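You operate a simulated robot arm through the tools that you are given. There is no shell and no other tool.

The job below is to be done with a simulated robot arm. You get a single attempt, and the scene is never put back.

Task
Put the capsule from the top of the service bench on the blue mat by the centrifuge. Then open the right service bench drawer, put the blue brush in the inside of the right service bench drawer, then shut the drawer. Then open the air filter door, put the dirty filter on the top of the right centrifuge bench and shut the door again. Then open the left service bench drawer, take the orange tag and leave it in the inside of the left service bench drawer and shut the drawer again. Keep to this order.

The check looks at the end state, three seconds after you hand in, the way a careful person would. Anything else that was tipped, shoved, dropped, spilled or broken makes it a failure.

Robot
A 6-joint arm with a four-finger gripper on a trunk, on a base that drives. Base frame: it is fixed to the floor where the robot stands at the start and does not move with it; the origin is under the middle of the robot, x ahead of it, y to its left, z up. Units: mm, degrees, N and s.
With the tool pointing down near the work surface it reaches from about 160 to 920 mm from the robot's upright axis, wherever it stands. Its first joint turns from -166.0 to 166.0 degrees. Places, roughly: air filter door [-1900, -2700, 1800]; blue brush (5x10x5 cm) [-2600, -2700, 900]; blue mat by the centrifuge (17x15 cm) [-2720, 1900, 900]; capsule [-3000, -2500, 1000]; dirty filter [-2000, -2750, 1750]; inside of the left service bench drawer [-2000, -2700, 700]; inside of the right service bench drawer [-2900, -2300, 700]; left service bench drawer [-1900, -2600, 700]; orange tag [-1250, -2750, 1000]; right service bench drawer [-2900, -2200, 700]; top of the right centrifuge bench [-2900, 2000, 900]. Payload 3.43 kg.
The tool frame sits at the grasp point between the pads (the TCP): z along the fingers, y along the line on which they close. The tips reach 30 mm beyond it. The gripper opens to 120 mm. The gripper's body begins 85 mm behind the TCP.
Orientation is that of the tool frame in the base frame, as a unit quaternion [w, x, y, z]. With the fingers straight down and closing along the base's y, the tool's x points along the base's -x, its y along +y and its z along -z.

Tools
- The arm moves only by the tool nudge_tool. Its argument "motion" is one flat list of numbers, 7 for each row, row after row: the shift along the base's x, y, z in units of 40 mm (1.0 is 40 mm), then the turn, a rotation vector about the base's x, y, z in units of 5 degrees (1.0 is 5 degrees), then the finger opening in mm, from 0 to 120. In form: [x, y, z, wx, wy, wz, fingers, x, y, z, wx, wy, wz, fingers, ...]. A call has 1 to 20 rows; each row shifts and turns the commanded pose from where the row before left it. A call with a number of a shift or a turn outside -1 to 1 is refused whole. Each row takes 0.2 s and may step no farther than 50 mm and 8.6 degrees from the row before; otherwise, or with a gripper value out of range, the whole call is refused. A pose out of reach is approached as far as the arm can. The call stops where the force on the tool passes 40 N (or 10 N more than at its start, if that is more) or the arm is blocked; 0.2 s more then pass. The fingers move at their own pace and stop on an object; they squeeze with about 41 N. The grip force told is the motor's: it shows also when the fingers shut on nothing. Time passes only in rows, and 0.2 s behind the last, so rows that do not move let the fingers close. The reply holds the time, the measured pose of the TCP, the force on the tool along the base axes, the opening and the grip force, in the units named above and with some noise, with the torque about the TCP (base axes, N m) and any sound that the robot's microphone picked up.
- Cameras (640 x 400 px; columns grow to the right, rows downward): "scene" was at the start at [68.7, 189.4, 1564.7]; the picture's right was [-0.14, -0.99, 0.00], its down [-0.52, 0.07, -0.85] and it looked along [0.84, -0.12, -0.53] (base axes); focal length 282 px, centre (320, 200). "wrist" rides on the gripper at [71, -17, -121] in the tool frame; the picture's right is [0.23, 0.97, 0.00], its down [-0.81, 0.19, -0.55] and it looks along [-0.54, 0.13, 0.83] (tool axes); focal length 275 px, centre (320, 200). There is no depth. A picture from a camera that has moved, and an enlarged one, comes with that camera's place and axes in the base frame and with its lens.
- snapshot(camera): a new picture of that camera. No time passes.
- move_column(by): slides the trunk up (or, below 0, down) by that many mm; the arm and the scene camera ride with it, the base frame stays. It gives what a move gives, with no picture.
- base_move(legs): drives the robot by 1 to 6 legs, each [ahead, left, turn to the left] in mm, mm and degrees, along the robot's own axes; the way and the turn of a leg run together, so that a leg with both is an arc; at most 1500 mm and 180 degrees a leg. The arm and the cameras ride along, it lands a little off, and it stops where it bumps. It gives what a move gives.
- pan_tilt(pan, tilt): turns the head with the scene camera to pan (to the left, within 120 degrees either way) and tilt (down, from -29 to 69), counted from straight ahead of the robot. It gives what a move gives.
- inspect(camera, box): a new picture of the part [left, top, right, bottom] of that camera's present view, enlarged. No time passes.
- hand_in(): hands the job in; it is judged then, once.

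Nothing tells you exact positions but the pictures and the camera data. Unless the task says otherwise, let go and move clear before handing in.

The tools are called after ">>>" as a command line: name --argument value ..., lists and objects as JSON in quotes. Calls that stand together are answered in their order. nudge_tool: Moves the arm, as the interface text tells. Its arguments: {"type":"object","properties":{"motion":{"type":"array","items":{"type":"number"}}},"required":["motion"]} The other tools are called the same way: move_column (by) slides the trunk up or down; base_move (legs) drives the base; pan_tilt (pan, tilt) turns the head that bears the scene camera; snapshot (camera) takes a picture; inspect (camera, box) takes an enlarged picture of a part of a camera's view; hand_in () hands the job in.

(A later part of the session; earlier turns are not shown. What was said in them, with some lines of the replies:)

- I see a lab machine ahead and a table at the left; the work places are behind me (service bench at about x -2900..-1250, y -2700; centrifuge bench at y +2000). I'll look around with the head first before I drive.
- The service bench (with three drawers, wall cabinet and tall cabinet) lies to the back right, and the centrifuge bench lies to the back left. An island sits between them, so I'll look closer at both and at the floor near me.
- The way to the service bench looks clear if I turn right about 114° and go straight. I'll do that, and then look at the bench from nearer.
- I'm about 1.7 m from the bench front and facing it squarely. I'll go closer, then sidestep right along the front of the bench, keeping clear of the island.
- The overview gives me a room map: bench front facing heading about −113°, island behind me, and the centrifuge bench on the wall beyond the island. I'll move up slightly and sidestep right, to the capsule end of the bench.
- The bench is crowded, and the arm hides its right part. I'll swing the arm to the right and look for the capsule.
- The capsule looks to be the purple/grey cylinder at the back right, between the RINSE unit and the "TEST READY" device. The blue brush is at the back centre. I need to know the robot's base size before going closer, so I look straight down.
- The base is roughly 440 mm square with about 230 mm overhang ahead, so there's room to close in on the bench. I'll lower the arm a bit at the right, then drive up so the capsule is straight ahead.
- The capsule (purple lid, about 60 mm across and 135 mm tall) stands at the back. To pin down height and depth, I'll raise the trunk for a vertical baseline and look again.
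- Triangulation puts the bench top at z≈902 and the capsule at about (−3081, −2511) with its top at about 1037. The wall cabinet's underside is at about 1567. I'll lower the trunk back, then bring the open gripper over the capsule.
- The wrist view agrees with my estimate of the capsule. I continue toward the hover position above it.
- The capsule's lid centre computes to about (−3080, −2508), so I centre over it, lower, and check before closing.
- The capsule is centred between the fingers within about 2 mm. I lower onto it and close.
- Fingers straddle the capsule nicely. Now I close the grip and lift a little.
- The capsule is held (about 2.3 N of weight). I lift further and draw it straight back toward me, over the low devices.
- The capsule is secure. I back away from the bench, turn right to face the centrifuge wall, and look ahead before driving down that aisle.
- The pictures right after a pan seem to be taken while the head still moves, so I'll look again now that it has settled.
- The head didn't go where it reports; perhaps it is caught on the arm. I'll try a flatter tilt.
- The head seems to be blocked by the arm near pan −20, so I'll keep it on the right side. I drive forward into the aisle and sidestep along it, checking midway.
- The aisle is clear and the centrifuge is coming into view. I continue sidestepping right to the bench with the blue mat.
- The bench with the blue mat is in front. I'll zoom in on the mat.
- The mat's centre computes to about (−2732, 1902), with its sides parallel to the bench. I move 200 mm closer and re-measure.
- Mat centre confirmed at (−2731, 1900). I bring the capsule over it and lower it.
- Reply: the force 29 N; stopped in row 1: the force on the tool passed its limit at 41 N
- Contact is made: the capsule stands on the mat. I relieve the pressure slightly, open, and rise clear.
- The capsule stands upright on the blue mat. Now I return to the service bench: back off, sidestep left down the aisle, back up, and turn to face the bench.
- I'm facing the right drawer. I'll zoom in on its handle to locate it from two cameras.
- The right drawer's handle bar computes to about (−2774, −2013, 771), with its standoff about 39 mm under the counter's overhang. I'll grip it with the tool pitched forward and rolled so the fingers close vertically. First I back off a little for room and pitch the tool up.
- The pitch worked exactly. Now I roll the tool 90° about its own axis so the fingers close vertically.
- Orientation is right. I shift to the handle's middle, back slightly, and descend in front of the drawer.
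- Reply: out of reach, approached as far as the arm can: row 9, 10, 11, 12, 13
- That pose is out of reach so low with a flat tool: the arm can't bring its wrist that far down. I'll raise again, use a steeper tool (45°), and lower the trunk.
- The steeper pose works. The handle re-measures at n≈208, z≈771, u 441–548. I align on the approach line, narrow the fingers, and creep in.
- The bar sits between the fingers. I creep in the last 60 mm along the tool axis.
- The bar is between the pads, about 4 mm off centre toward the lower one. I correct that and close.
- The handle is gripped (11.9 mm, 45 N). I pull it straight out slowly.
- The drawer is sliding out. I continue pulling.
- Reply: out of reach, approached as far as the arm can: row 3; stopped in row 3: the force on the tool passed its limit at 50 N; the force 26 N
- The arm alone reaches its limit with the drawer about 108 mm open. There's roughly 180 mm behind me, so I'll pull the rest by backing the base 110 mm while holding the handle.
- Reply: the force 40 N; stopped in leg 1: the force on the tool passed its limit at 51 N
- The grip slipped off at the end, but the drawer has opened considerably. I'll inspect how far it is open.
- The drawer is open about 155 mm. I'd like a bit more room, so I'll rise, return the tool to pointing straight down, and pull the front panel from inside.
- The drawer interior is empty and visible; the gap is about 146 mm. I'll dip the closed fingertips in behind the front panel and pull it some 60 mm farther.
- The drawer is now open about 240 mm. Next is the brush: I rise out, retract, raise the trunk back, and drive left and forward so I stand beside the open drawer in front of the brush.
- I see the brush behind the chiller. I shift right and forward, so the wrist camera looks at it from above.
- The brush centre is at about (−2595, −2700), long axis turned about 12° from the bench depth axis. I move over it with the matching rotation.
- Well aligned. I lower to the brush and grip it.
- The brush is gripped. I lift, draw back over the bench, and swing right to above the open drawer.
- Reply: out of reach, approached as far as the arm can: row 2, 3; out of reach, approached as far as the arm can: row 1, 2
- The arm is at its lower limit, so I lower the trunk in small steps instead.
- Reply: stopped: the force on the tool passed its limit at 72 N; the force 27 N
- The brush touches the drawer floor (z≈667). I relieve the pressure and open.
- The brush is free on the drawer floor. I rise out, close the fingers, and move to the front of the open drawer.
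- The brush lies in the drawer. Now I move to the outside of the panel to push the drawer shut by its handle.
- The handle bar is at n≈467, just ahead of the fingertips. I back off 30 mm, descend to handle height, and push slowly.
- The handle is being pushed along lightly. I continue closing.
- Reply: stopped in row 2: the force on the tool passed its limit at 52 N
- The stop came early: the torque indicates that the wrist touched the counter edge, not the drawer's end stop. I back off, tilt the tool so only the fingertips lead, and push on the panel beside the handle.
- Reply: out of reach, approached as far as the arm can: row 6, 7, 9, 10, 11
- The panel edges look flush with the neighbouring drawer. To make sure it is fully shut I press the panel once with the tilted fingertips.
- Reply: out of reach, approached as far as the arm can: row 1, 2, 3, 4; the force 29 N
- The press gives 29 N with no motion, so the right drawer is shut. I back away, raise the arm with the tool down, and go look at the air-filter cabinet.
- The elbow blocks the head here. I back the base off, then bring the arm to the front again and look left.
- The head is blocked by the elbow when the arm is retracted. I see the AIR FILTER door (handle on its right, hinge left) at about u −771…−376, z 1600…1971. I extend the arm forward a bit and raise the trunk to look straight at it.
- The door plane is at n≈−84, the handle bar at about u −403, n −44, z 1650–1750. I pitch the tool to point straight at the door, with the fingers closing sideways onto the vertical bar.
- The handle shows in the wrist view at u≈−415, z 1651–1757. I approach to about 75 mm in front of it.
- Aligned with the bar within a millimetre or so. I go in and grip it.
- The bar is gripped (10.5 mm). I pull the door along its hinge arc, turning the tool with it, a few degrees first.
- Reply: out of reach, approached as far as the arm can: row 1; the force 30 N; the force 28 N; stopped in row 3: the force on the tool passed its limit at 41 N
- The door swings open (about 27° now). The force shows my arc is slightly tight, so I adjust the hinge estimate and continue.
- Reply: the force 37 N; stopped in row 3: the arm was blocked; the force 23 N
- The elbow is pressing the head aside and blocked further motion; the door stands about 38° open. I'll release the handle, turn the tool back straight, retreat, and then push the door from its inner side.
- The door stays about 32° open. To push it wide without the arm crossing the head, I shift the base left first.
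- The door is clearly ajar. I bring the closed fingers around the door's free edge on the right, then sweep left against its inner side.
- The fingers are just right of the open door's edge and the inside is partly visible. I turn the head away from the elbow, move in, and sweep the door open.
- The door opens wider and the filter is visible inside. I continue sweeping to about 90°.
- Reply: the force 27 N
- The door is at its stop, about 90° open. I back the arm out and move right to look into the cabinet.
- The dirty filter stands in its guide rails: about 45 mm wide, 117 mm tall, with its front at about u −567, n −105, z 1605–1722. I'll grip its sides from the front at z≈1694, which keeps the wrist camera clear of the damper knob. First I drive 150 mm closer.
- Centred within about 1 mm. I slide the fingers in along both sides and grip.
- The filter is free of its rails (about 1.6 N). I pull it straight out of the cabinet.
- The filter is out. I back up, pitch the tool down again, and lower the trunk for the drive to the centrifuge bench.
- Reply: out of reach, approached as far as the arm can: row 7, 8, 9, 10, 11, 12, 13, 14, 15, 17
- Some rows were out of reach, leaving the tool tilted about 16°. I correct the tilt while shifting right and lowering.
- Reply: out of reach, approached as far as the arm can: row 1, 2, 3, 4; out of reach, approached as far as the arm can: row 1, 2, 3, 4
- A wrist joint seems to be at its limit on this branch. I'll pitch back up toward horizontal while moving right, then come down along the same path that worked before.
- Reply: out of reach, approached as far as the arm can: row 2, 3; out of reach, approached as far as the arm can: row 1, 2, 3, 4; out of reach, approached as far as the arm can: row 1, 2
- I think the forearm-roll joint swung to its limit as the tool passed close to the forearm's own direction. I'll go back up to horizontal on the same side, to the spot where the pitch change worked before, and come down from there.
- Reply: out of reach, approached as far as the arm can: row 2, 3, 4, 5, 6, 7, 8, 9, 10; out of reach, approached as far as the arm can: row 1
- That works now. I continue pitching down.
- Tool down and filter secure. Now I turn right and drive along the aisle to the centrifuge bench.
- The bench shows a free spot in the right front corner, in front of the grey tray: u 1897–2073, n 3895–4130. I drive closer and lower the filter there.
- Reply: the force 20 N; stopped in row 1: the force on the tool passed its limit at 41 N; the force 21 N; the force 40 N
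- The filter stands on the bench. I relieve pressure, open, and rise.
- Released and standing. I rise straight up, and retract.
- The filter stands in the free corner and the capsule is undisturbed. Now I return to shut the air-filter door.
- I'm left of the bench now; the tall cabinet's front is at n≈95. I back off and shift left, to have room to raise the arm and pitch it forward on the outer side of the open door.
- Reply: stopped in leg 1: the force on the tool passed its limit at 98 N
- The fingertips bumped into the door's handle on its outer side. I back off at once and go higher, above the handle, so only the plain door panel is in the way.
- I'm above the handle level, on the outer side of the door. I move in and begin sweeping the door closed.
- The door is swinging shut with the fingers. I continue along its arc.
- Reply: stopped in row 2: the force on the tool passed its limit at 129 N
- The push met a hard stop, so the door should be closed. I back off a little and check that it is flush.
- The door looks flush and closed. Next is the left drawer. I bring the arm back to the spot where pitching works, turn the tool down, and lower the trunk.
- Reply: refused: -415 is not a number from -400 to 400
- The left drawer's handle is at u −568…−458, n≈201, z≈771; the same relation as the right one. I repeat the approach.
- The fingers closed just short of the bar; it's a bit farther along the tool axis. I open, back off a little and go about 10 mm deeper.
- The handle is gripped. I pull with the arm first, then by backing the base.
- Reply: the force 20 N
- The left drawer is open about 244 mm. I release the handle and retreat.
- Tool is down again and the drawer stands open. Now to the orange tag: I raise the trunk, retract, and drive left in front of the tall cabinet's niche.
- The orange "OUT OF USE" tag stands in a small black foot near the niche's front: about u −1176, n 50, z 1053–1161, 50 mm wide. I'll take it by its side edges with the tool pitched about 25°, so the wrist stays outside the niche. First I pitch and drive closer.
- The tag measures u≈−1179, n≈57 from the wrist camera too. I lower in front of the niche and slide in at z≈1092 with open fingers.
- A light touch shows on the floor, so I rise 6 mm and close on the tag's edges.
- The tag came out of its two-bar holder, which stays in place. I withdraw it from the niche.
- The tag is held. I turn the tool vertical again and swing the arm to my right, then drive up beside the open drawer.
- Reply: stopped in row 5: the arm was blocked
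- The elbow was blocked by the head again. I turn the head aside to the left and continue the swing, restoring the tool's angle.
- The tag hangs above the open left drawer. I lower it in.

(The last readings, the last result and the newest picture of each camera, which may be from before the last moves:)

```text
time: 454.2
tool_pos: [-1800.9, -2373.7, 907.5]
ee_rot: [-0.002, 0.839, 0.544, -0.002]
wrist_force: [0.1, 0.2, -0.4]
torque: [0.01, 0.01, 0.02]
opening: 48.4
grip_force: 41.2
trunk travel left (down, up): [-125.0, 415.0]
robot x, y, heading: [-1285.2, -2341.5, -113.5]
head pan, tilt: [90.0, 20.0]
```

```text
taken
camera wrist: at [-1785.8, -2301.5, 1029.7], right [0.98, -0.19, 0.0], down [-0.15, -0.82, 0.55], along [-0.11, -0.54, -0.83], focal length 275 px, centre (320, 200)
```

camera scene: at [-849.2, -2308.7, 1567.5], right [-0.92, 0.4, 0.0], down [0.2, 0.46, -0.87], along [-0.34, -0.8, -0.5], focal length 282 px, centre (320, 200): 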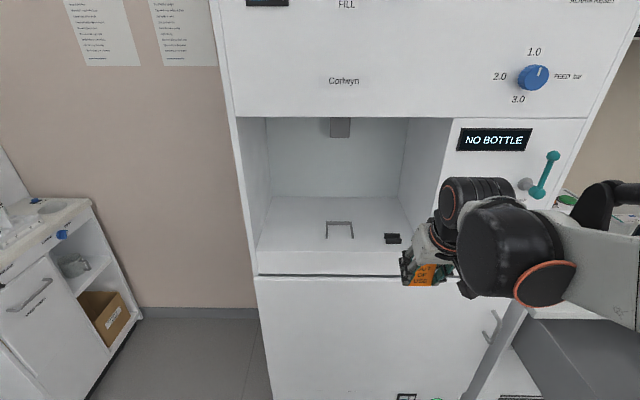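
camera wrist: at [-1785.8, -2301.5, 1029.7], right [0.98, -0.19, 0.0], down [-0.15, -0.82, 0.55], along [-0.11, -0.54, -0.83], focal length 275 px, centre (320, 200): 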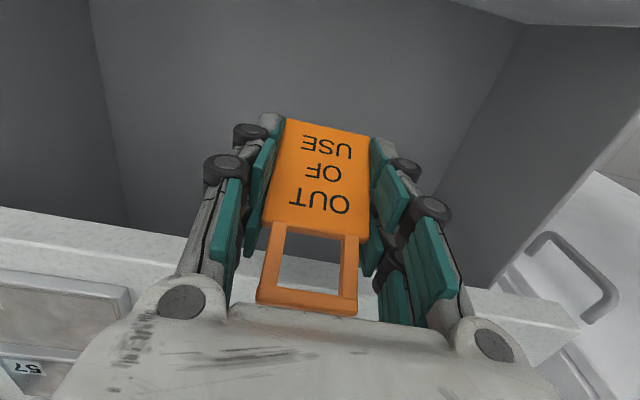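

>>> move_column --by -100

>>> nudge_tool --motion '[0, 0, -0.6, 0, 0, 0, 35, 0, 0, -0.6, 0, 0, 0, 35, 0, 0, -0.5, 0, 0, 0, 35]'

>>> snapshot --camera "wrist"

```text
time: 455.5
tool_pos: [-1800.8, -2374.7, 808.0]
ee_rot: [-0.002, 0.839, 0.544, -0.001]
wrist_force: [0.5, 0.5, -0.2]
torque: [-0.01, -0.01, 0.01]
opening: 48.5
grip_force: 40.8
trunk travel left (down, up): [-25.0, 515.0]
robot x, y, heading: [-1284.2, -2336.4, -113.5]
head pan, tilt: [90.0, 20.0]
```

```text
time: 456.3
tool_pos: [-1799.6, -2373.0, 741.2]
ee_rot: [-0.003, 0.839, 0.545, -0.002]
wrist_force: [-0.1, -0.3, -0.5]
torque: [0.02, -0.01, 0.03]
opening: 48.4
grip_force: 40.8
trunk travel left (down, up): [-25.0, 515.0]
robot x, y, heading: [-1279.8, -2338.3, -113.6]
head pan, tilt: [90.0, 20.0]
```

```text
taken
camera wrist: at [-1785.2, -2301.1, 862.6], right [0.98, -0.19, 0.0], down [-0.15, -0.82, 0.55], along [-0.11, -0.54, -0.83], focal length 275 px, centre (320, 200)
```

wrist: 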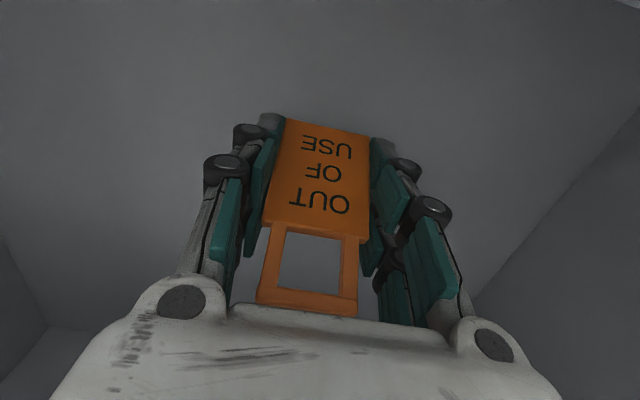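

>>> nudge_tool --motion '[0, 0, -0.3, 0, 0, 0, 35, 0, 0, -0.3, 0, 0, 0, 35]'

>>> nudge_tool --motion '[0, 0, -0.1, 0, 0, 0, 35, 0, 0, -0.1, 0, 0, 0, 35]'

>>> nudge_tool --motion '[0, 0, -0.1, 0, 0, 0, 35, 0, 0, 0, 0, 0, 0, 35]'

```text
time: 456.9
tool_pos: [-1800.2, -2374.3, 717.4]
ee_rot: [-0.002, 0.84, 0.543, -0.002]
wrist_force: [-0.3, 0.6, 0.0]
torque: [-0.01, -0.02, -0.02]
opening: 48.4
grip_force: 41.1
trunk travel left (down, up): [-25.0, 515.0]
robot x, y, heading: [-1283.5, -2334.7, -113.6]
head pan, tilt: [90.0, 20.0]
```

```text
time: 457.5
tool_pos: [-1799.3, -2374.2, 709.8]
ee_rot: [-0.003, 0.84, 0.543, -0.002]
wrist_force: [-3.9, 2.6, 31.3]
torque: [0.47, -0.16, 0.06]
opening: 48.6
grip_force: 41.2
trunk travel left (down, up): [-25.0, 515.0]
robot x, y, heading: [-1283.7, -2341.4, -113.4]
head pan, tilt: [90.0, 20.0]
```

```text
time: 458.1
tool_pos: [-1799.3, -2374.1, 705.6]
ee_rot: [-0.002, 0.84, 0.543, -0.001]
wrist_force: [-3.3, 3.1, 39.4]
torque: [0.62, -0.12, 0.06]
opening: 48.6
grip_force: 40.6
trunk travel left (down, up): [-25.0, 515.0]
robot x, y, heading: [-1280.3, -2340.7, -113.5]
head pan, tilt: [90.0, 20.0]
```

The tag's foot edge touches the drawer floor. I ease off and release it.

>>> nudge_tool --motion '[0, 0, 0.1, 0, 0, 0, 35, 0, 0, 0, 0, 0, 0, 55, 0, 0, 0, 0, 0, 0, 75, 0, 0, 0, 0, 0, 0, 80, 0, 0, 0, 0, 0, 0, 80]'

>>> snapshot --camera "wrist"

```text
time: 459.3
tool_pos: [-1800.7, -2373.1, 708.7]
ee_rot: [-0.002, 0.84, 0.543, -0.002]
wrist_force: [0.4, 0.6, 1.0]
torque: [0.01, -0.02, 0.02]
opening: 79.9
grip_force: 0.1
trunk travel left (down, up): [-25.0, 515.0]
robot x, y, heading: [-1286.4, -2339.9, -113.7]
head pan, tilt: [90.0, 20.0]
```

```text
taken
camera wrist: at [-1785.3, -2301.4, 830.2], right [0.98, -0.19, 0.0], down [-0.15, -0.82, 0.55], along [-0.11, -0.54, -0.83], focal length 275 px, centre (320, 200)
```

wrist: 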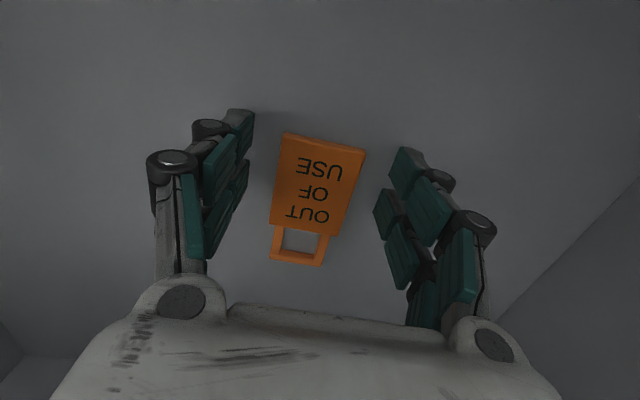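

The tag lies flat inside the drawer. I rise straight out, then back off to close the drawer.

>>> nudge_tool --motion '[0, 0, 0.5, 0, 0, 0, 80, 0, 0, 0.9, 0, 0, 0, 80, 0, 0, 1, 0, 0, 0, 80, 0, 0, 1, 0, 0, 0, 80, 0, 0, 1, 0, 0, 0, 80, 0, 0, 1, 0, 0, 0, 60, 0, 0, 1, 0, 0, 0, 40]'

>>> snapshot --camera "wrist"

```text
time: 460.9
tool_pos: [-1801.2, -2373.0, 966.1]
ee_rot: [-0.003, 0.84, 0.543, -0.002]
wrist_force: [-0.7, 0.1, -0.4]
torque: [-0.01, -0.03, 0.01]
opening: 40.0
grip_force: 0.1
trunk travel left (down, up): [-25.0, 515.0]
robot x, y, heading: [-1285.8, -2343.1, -113.6]
head pan, tilt: [90.0, 20.0]
```

```text
taken
camera wrist: at [-1785.5, -2301.8, 1087.2], right [0.98, -0.19, 0.0], down [-0.15, -0.82, 0.55], along [-0.11, -0.54, -0.83], focal length 275 px, centre (320, 200)
```

wrist: 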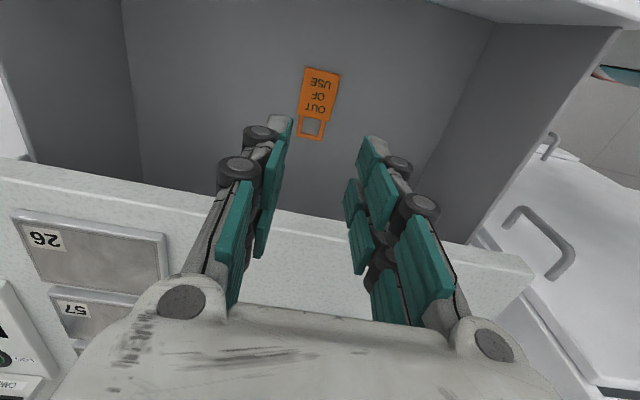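

>>> base_move --legs '[[-220, 0, 0]]'

>>> nudge_tool --motion '[0.89, 0.158, 0, 0, 0, 0, 20, 0.89, 0.158, 0, 0, 0, 0, 0, 0.89, 0.158, 0, 0, 0, 0, 0, 0, 0, 0, -0.9164, 0.4003, 0, 0, 0, 0, 0, -0.9164, 0.4003, 0, 0, 0, 0, 0, -0.9164, 0.4003, 0, 0, 0, 0, 0, -0.9164, 0.4003, 0, 0, 0, 0, 0, -0.9164, 0.4003, 0, 0, 0, 0, 0, -0.9164, 0.4003, 0, 0, 0, 0, 0, -0.9164, 0.4003, 0, 0]'

>>> snapshot --camera "wrist"

```text
time: 462.6
tool_pos: [-1711.5, -2171.3, 964.4]
ee_rot: [-0.002, 0.839, 0.544, 0.0]
wrist_force: [0.2, -1.4, 0.2]
torque: [0.02, -0.01, 0.0]
opening: 40.0
grip_force: 0.1
trunk travel left (down, up): [-25.0, 515.0]
robot x, y, heading: [-1197.1, -2135.2, -113.6]
head pan, tilt: [90.0, 20.0]
```

```text
time: 464.8
tool_pos: [-1604.6, -2151.8, 965.3]
ee_rot: [0.164, 0.801, 0.518, -0.252]
wrist_force: [0.0, 0.4, 0.3]
torque: [0.0, 0.01, -0.02]
opening: 0.0
grip_force: 33.5
trunk travel left (down, up): [-25.0, 515.0]
robot x, y, heading: [-1194.2, -2139.1, -113.7]
head pan, tilt: [90.0, 20.0]
```

```text
taken
camera wrist: at [-1567.5, -2028.0, 1023.7], right [0.97, -0.23, -0.13], down [0.03, -0.39, 0.92], along [-0.26, -0.89, -0.37], focal length 275 px, centre (320, 200)
```

wrist: 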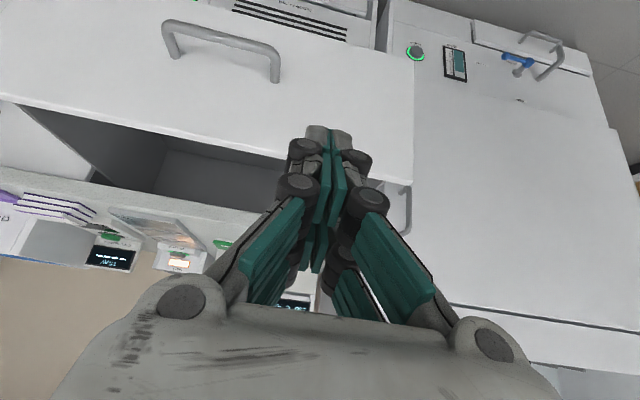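

>>> nudge_tool --motion '[0, 0, -0.875, 0, 0, 0, 0, 0, 0, -0.875, 0, 0, 0, 0, 0, 0, -0.875, 0, 0, 0, 0, 0, 0, -0.875, 0, 0, 0, 0]'

>>> snapshot --camera "wrist"

```text
time: 465.8
tool_pos: [-1609.7, -2151.9, 837.2]
ee_rot: [0.163, 0.801, 0.517, -0.252]
wrist_force: [0.3, -0.2, 0.7]
torque: [0.0, 0.05, -0.01]
opening: 0.1
grip_force: 33.7
out of reach, approached as far as the arm can: row 4
trunk travel left (down, up): [-25.0, 515.0]
robot x, y, heading: [-1196.7, -2136.2, -113.8]
head pan, tilt: [90.0, 20.0]
```

```text
taken
camera wrist: at [-1572.8, -2027.0, 895.8], right [0.97, -0.23, -0.13], down [0.03, -0.4, 0.92], along [-0.26, -0.89, -0.38], focal length 275 px, centre (320, 200)
```

wrist: 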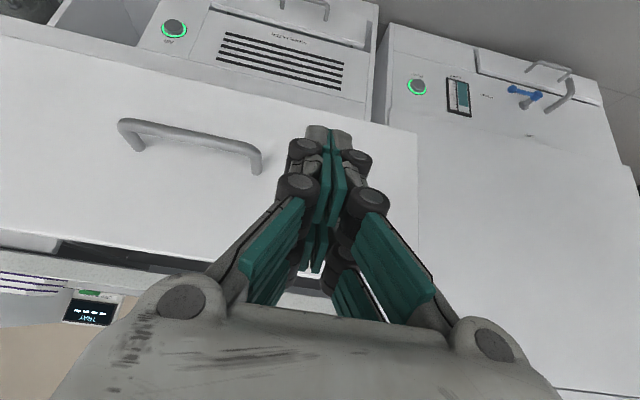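

>>> move_column --by -20

>>> nudge_tool --motion '[-0.22, -0.504, 0, 0, 0, 0, 0, -0.22, -0.504, 0, 0, 0, 0, 0, -0.22, -0.504, 0, 0, 0, 0, 0, -0.22, -0.504, 0, 0, 0, 0, 0, -0.15, -0.344, 0, 0, 0, 0, 0, -0.15, -0.344, 0, 0, 0, 0, 0, -0.15, -0.344, 0, 0, 0, 0, 0, -0.15, -0.344, 0, 0, 0, 0, 0]'

>>> snapshot --camera "wrist"

```text
time: 466.5
tool_pos: [-1610.0, -2149.8, 817.8]
ee_rot: [0.164, 0.801, 0.518, -0.251]
wrist_force: [-0.5, -0.3, -1.0]
torque: [0.0, -0.01, 0.0]
opening: 0.2
grip_force: 33.7
trunk travel left (down, up): [-5.0, 535.0]
robot x, y, heading: [-1195.9, -2135.4, -113.7]
head pan, tilt: [90.0, 20.0]
```

```text
time: 468.3
tool_pos: [-1670.6, -2287.3, 817.4]
ee_rot: [0.164, 0.801, 0.518, -0.251]
wrist_force: [0.1, 0.5, 1.0]
torque: [0.01, 0.0, 0.0]
opening: 0.0
grip_force: 33.2
trunk travel left (down, up): [-5.0, 535.0]
robot x, y, heading: [-1195.6, -2140.5, -113.8]
head pan, tilt: [90.0, 20.0]
```

```text
taken
camera wrist: at [-1632.8, -2163.0, 875.7], right [0.97, -0.23, -0.13], down [0.03, -0.4, 0.92], along [-0.26, -0.89, -0.38], focal length 275 px, centre (320, 200)
```

wrist: 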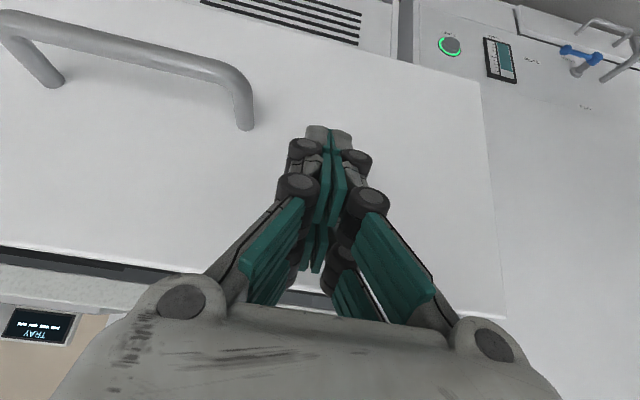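

The fingertips are on the panel. I push the drawer shut gradually.

>>> nudge_tool --motion '[-0.15, -0.344, 0, 0, 0, 0, 0, -0.15, -0.344, 0, 0, 0, 0, 0, -0.15, -0.344, 0, 0, 0, 0, 0, -0.15, -0.344, 0, 0, 0, 0, 0, -0.15, -0.344, 0, 0, 0, 0, 0, -0.15, -0.344, 0, 0, 0, 0, 0, -0.15, -0.344, 0, 0, 0, 0, 0, -0.15, -0.344, 0, 0, 0, 0, 0]'

>>> snapshot --camera "wrist"

```text
time: 470.1
tool_pos: [-1717.6, -2397.2, 816.9]
ee_rot: [0.163, 0.801, 0.518, -0.251]
wrist_force: [-0.3, 0.4, -0.3]
torque: [0.02, 0.01, -0.04]
opening: 0.0
grip_force: 33.6
trunk travel left (down, up): [-5.0, 535.0]
robot x, y, heading: [-1193.7, -2139.9, -113.6]
head pan, tilt: [90.0, 20.0]
```

```text
taken
camera wrist: at [-1680.5, -2273.3, 875.6], right [0.97, -0.23, -0.13], down [0.03, -0.4, 0.92], along [-0.26, -0.89, -0.38], focal length 275 px, centre (320, 200)
```

wrist: 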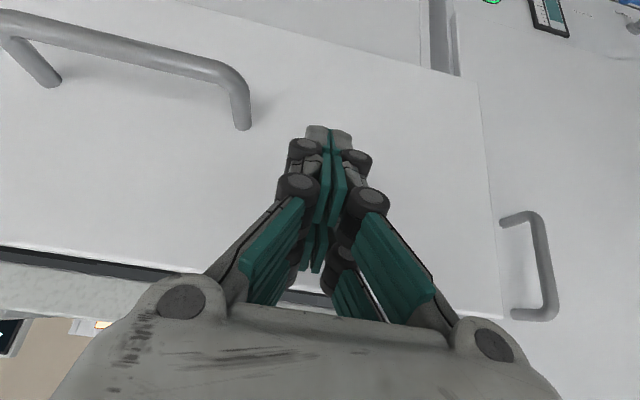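

>>> nudge_tool --motion '[-0.15, -0.344, 0, 0, 0, 0, 0, -0.15, -0.344, 0, 0, 0, 0, 0, -0.15, -0.344, 0, 0, 0, 0, 0, -0.15, -0.344, 0, 0, 0, 0, 0]'

>>> nudge_tool --motion '[-0.06, -0.137, 0, 0, 0, 0, 0, -0.06, -0.137, 0, 0, 0, 0, 0, -0.06, -0.137, 0, 0, 0, 0, 0, -0.06, -0.137, 0, 0, 0, 0, 0, -0.06, -0.137, 0, 0, 0, 0, 0]'

>>> snapshot --camera "wrist"

```text
time: 471.1
tool_pos: [-1740.9, -2452.9, 818.2]
ee_rot: [0.163, 0.801, 0.518, -0.252]
wrist_force: [0.1, -1.2, 0.2]
torque: [0.01, -0.01, -0.02]
opening: 0.0
grip_force: 33.3
trunk travel left (down, up): [-5.0, 535.0]
robot x, y, heading: [-1196.4, -2131.9, -113.7]
head pan, tilt: [90.0, 20.0]
```

```text
time: 472.3
tool_pos: [-1753.3, -2479.5, 816.7]
ee_rot: [0.164, 0.801, 0.518, -0.251]
wrist_force: [1.2, 2.4, -1.0]
torque: [0.07, -0.03, 0.0]
opening: 6.3
grip_force: 32.7
trunk travel left (down, up): [-5.0, 535.0]
robot x, y, heading: [-1191.8, -2138.8, -113.8]
head pan, tilt: [90.0, 20.0]
```

```text
taken
camera wrist: at [-1716.4, -2355.7, 875.8], right [0.97, -0.23, -0.13], down [0.03, -0.4, 0.92], along [-0.26, -0.89, -0.38], focal length 275 px, centre (320, 200)
```

wrist: 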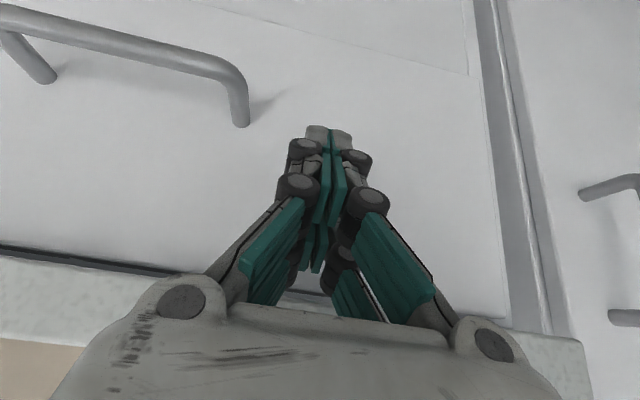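

>>> nudge_tool --motion '[-0.06, -0.137, 0, 0, 0, 0, 0, -0.06, -0.137, 0, 0, 0, 0, 0, -0.06, -0.137, 0, 0, 0, 0, 0]'

>>> snapshot --camera "wrist"

```text
time: 472.7
tool_pos: [-1753.5, -2478.9, 816.8]
ee_rot: [0.162, 0.803, 0.518, -0.248]
wrist_force: [8.4, 10.6, 3.9]
torque: [0.05, 0.06, 0.15]
opening: 5.9
grip_force: 33.3
trunk travel left (down, up): [-5.0, 535.0]
robot x, y, heading: [-1195.4, -2136.0, -113.9]
head pan, tilt: [90.0, 20.0]
stopped in row 2: the force on the tool passed its limit at 47 N (the readings are from after the stop); the commanded pose is now the measured one
```

```text
taken
camera wrist: at [-1716.6, -2356.2, 876.3], right [0.97, -0.23, -0.13], down [0.03, -0.4, 0.92], along [-0.26, -0.89, -0.38], focal length 275 px, centre (320, 200)
```

wrist: 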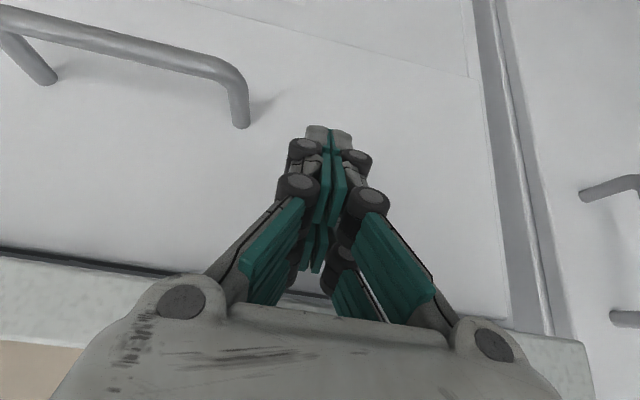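

The drawer met its hard stop at the closed position. I back away, raise the arm, and check the whole bench.

>>> nudge_tool --motion '[0.2, 0.458, 0, 0, 0, 0, 0, 0.35, 0.8, 0, 0, 0, 0, 0, 0.35, 0.8, 0.2, 0, 0, 0, 0, 0.3, 0.7, 0.6, 0, 0, 0, 0, 0.3, 0.7, 0.6, 0, 0, 0, 0, 0, 0, 1, 0.9164, -0.4003, 0, 0, 0, 0, 1, 0.9164, -0.4003, 0, 0, 0, 0, 1, 0.9164, -0.4003, 0, 0, 0, 0, 1, 0.9164, -0.4003, 0, 0, 0, 0, 1, 0.9164, -0.4003, 0, 0, 0, 0, 1, 0.9164, -0.4003, 0, 0, 0, 0, 0, 0.9164, -0.4003, 0, 0]'

>>> base_move --legs '[[-450, 0, 0]]'

>>> pan_tilt --pan -5 --tilt 20

>>> snapshot --camera "scene"

```text
time: 475.3
tool_pos: [-1694.0, -2343.4, 1113.0]
ee_rot: [-0.005, 0.839, 0.543, 0.003]
wrist_force: [-0.2, -0.4, -0.1]
torque: [0.0, 0.04, -0.02]
opening: 0.2
grip_force: 33.7
trunk travel left (down, up): [-5.0, 535.0]
robot x, y, heading: [-1197.3, -2138.3, -113.7]
head pan, tilt: [90.0, 20.0]
```

```text
time: 478.0
tool_pos: [-1514.3, -1931.2, 1111.7]
ee_rot: [-0.005, 0.838, 0.545, 0.002]
wrist_force: [-0.2, -0.3, 0.4]
torque: [0.03, -0.02, 0.0]
opening: 0.0
grip_force: 33.6
trunk travel left (down, up): [-5.0, 535.0]
robot x, y, heading: [-1016.2, -1720.2, -113.7]
head pan, tilt: [90.0, 20.0]
```

```text
time: 479.7
tool_pos: [-1514.1, -1931.4, 1112.4]
ee_rot: [-0.005, 0.838, 0.545, 0.002]
wrist_force: [1.1, -0.4, 0.6]
torque: [0.03, 0.0, -0.02]
opening: 0.0
grip_force: 33.3
trunk travel left (down, up): [-5.0, 535.0]
robot x, y, heading: [-1013.9, -1723.9, -113.6]
head pan, tilt: [-5.0, 20.0]
```

```text
taken
camera scene: at [-868.2, -1864.8, 1463.5], right [-0.88, 0.48, 0.0], down [0.16, 0.3, -0.94], along [-0.45, -0.83, -0.34], focal length 282 px, centre (320, 200)
```

scene: 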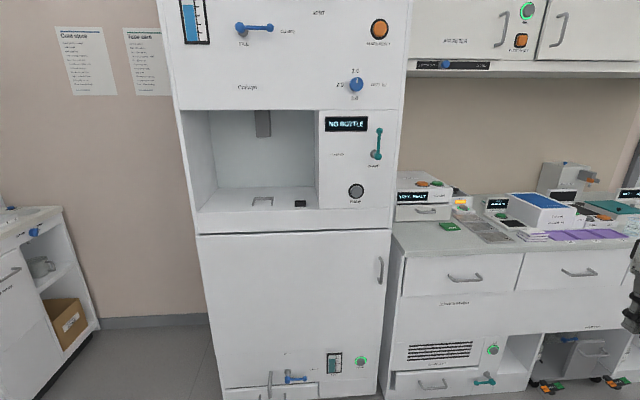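

The left drawer looks flush. I move right to check the right half of the bench too.

>>> inspect --camera "scene" --box '[390, 160, 640, 400]'

>>> base_move --legs '[[0, -750, 0]]'

>>> pan_tilt --pan -10 --tilt 25

>>> snapshot --camera "scene"

```text
1.67 times, centred on (515, 280) of scene
camera zoom: at [-868.2, -1864.8, 1463.5], right [-0.88, 0.48, 0.0], down [0.16, 0.3, -0.94], along [-0.45, -0.83, -0.34], focal length 470 px, centre (-5, 67)
```

zoom: 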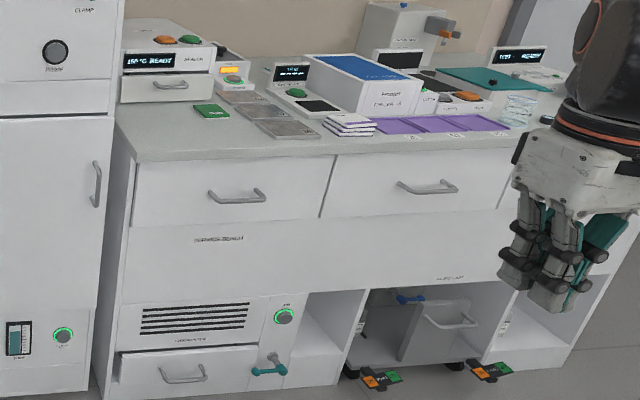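

```text
time: 483.2
tool_pos: [-2130.1, -1673.3, 1112.1]
ee_rot: [-0.004, 0.838, 0.545, 0.002]
wrist_force: [0.6, 0.7, 0.1]
torque: [-0.05, 0.04, -0.01]
opening: 0.0
grip_force: 33.6
trunk travel left (down, up): [-5.0, 535.0]
robot x, y, heading: [-1630.4, -1465.4, -113.2]
head pan, tilt: [-5.0, 20.0]
stopped in leg 1: the robot was blocked; the commanded pose is now the measured one
```

```text
time: 483.9
tool_pos: [-2130.2, -1674.2, 1112.2]
ee_rot: [-0.004, 0.838, 0.545, 0.002]
wrist_force: [-1.7, 0.2, 0.5]
torque: [0.0, 0.04, 0.0]
opening: 0.0
grip_force: 32.8
trunk travel left (down, up): [-5.0, 535.0]
robot x, y, heading: [-1632.2, -1466.0, -113.4]
head pan, tilt: [-10.0, 25.0]
```

```text
taken
camera scene: at [-1491.0, -1602.3, 1455.5], right [-0.84, 0.55, 0.0], down [0.23, 0.35, -0.91], along [-0.5, -0.76, -0.42], focal length 282 px, centre (320, 200)
```

scene: 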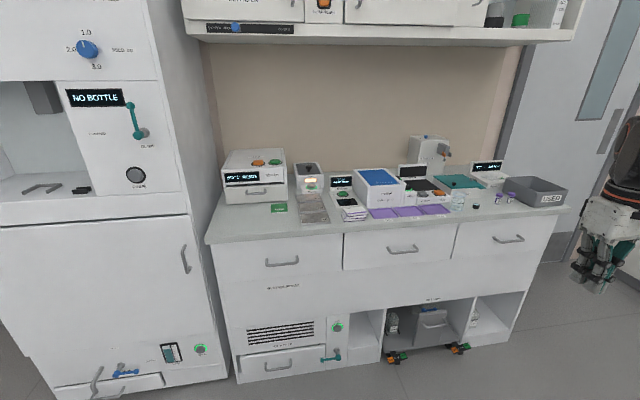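

The base bumped the island's corner while sidestepping. I move off at once and check that nothing on the island has tipped.

>>> base_move --legs '[[0, 60, 0], [150, 0, 0]]'

>>> pan_tilt --pan -120 --tilt 25

>>> snapshot --camera "scene"

```text
time: 485.9
tool_pos: [-2134.5, -1835.2, 1111.8]
ee_rot: [-0.005, 0.839, 0.544, 0.002]
wrist_force: [-0.5, 0.5, -1.0]
torque: [-0.03, 0.02, -0.05]
opening: 0.0
grip_force: 33.1
trunk travel left (down, up): [-5.0, 535.0]
robot x, y, heading: [-1636.3, -1629.9, -113.4]
head pan, tilt: [-10.0, 25.0]
```

```text
time: 487.7
tool_pos: [-2134.9, -1834.2, 1112.2]
ee_rot: [-0.005, 0.839, 0.545, 0.002]
wrist_force: [0.5, 0.3, -0.1]
torque: [-0.01, 0.01, -0.04]
opening: 0.3
grip_force: 33.1
trunk travel left (down, up): [-5.0, 535.0]
robot x, y, heading: [-1634.8, -1631.4, -113.5]
head pan, tilt: [-120.0, 25.0]
```

```text
taken
camera scene: at [-1500.3, -1612.9, 1455.5], right [0.8, 0.6, 0.0], down [0.25, -0.34, -0.91], along [-0.54, 0.73, -0.42], focal length 282 px, centre (320, 200)
```

scene: 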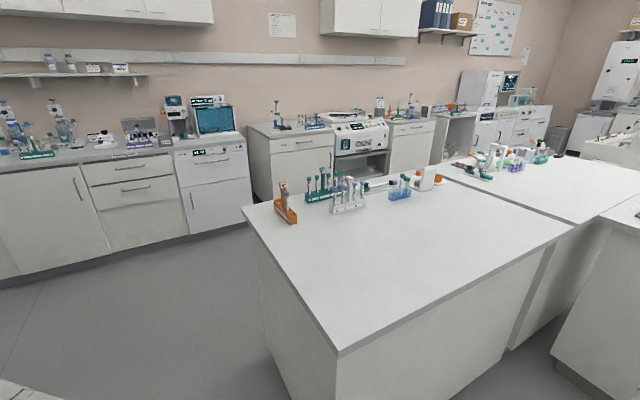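

>>> inspect --camera "scene" --box '[240, 80, 480, 240]'

>>> inspect --camera "scene" --box '[400, 120, 640, 260]'

```text
2.50 times, centred on (360, 160) of scene
camera zoom: at [-1500.3, -1612.9, 1455.5], right [0.8, 0.6, 0.0], down [0.25, -0.34, -0.91], along [-0.54, 0.73, -0.42], focal length 704 px, centre (220, 300)
```

zoom: 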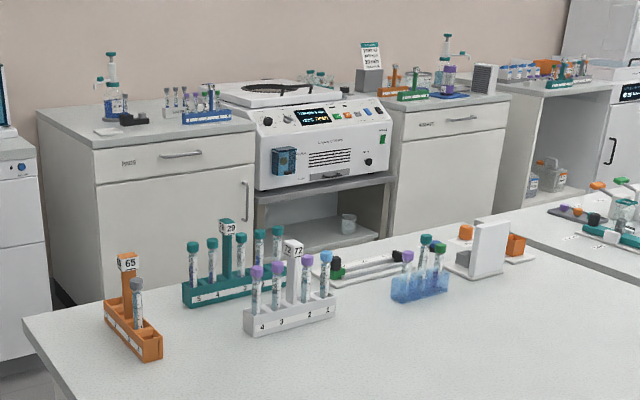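

```text
2.67 times, centred on (520, 190) of scene
camera zoom: at [-1500.3, -1612.9, 1455.5], right [0.8, 0.6, 0.0], down [0.25, -0.34, -0.91], along [-0.54, 0.73, -0.42], focal length 751 px, centre (-213, 227)
```

zoom: 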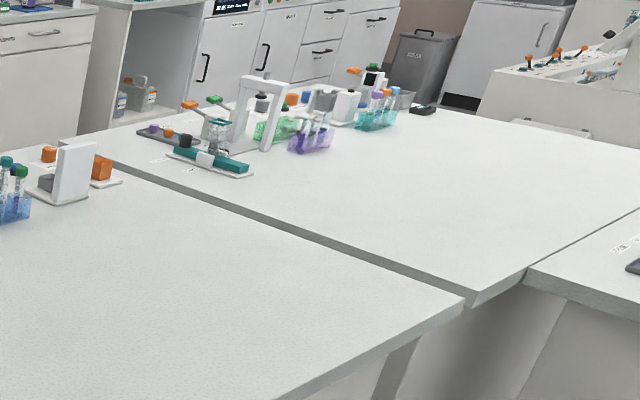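

Everything on the island stands upright, and I can see the capsule and filter in place on the far bench. Now a last close look at the drawers and the cabinet door.

>>> pan_tilt --pan -25 --tilt 25

>>> snapshot --camera "scene"

>>> inspect --camera "scene" --box '[200, 180, 520, 400]'

>>> inspect --camera "scene" --box '[150, 0, 400, 110]'

```text
time: 489.4
tool_pos: [-2136.1, -1834.0, 1112.6]
ee_rot: [-0.005, 0.839, 0.544, 0.002]
wrist_force: [-0.1, 0.9, 0.6]
torque: [0.01, -0.01, -0.01]
opening: 0.0
grip_force: 33.6
trunk travel left (down, up): [-5.0, 535.0]
robot x, y, heading: [-1631.2, -1629.0, -113.3]
head pan, tilt: [-25.0, 25.0]
```

```text
taken
camera scene: at [-1514.2, -1748.0, 1455.5], right [-0.66, 0.75, 0.0], down [0.32, 0.28, -0.91], along [-0.68, -0.6, -0.42], focal length 282 px, centre (320, 200)
```

scene: 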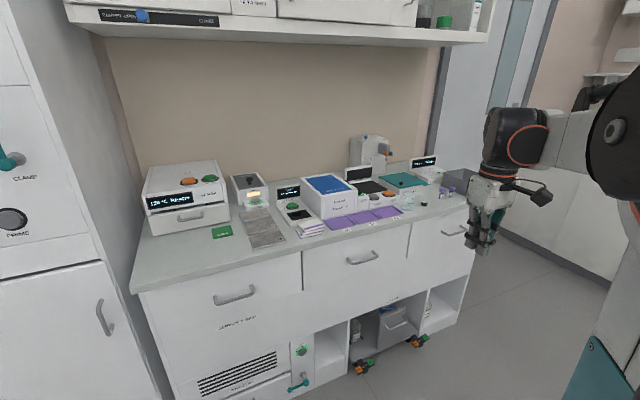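

```text
1.82 times, centred on (360, 290) of scene
camera zoom: at [-1514.2, -1748.0, 1455.5], right [-0.66, 0.75, 0.0], down [0.32, 0.28, -0.91], along [-0.68, -0.6, -0.42], focal length 512 px, centre (247, 36)
```

zoom: 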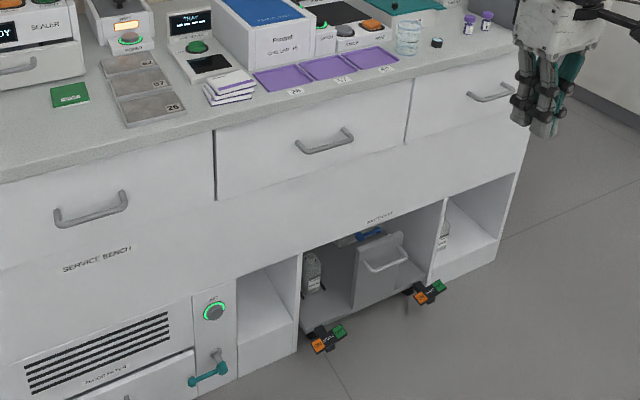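

```text
2.56 times, centred on (275, 55) of scene
camera zoom: at [-1514.2, -1748.0, 1455.5], right [-0.66, 0.75, 0.0], down [0.32, 0.28, -0.91], along [-0.68, -0.6, -0.42], focal length 721 px, centre (435, 571)
```

zoom: 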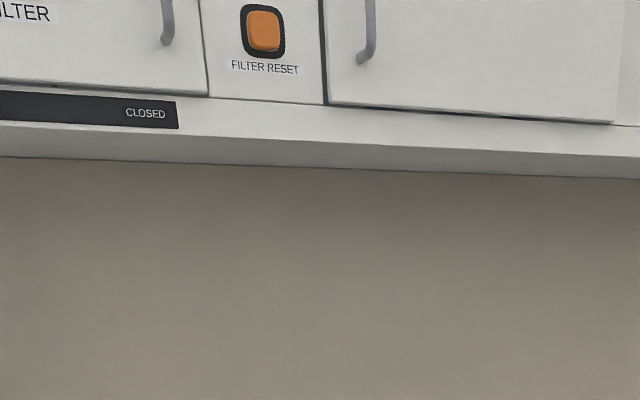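

I see both service bench drawers and the air-filter door shut flush. The capsule is on the blue mat, the filter stands on the right centrifuge bench, and nothing else is disturbed; the gripper is empty and clear. I hand the job in.

>>> hand_in

```text
The job is handed in.
```

The job is done and handed in; no result from the check came back.

- **Capsule:** it stands upright on the blue mat by the centrifuge.
- **Blue brush:** it lies inside the right service bench drawer, and the drawer is shut.
- **Dirty filter:** it stands on the right centrifuge bench, in the front right corner, with its label facing up. The air filter door is shut flush.
- **Orange tag:** it lies flat inside the left service bench drawer, and the drawer is shut. Its two-bar holder stayed in the tall cabinet's niche.

Three contacts happened along the way:

- **Island:** near the end the base bumped the island's corner while sidestepping. I looked afterwards and everything on the island was still upright.
- **Air filter door handle:** the fingertips hit the open door's handle at about 98 N. The door still swung and shut normally.
- **Counter edge:** the wrist touched it while I was closing the right drawer. The small vials there were still standing.

I kept to the order you gave. Before handing in, both drawers and the door looked flush, the damper knob was where it had been, and the gripper was empty and clear of the bench.
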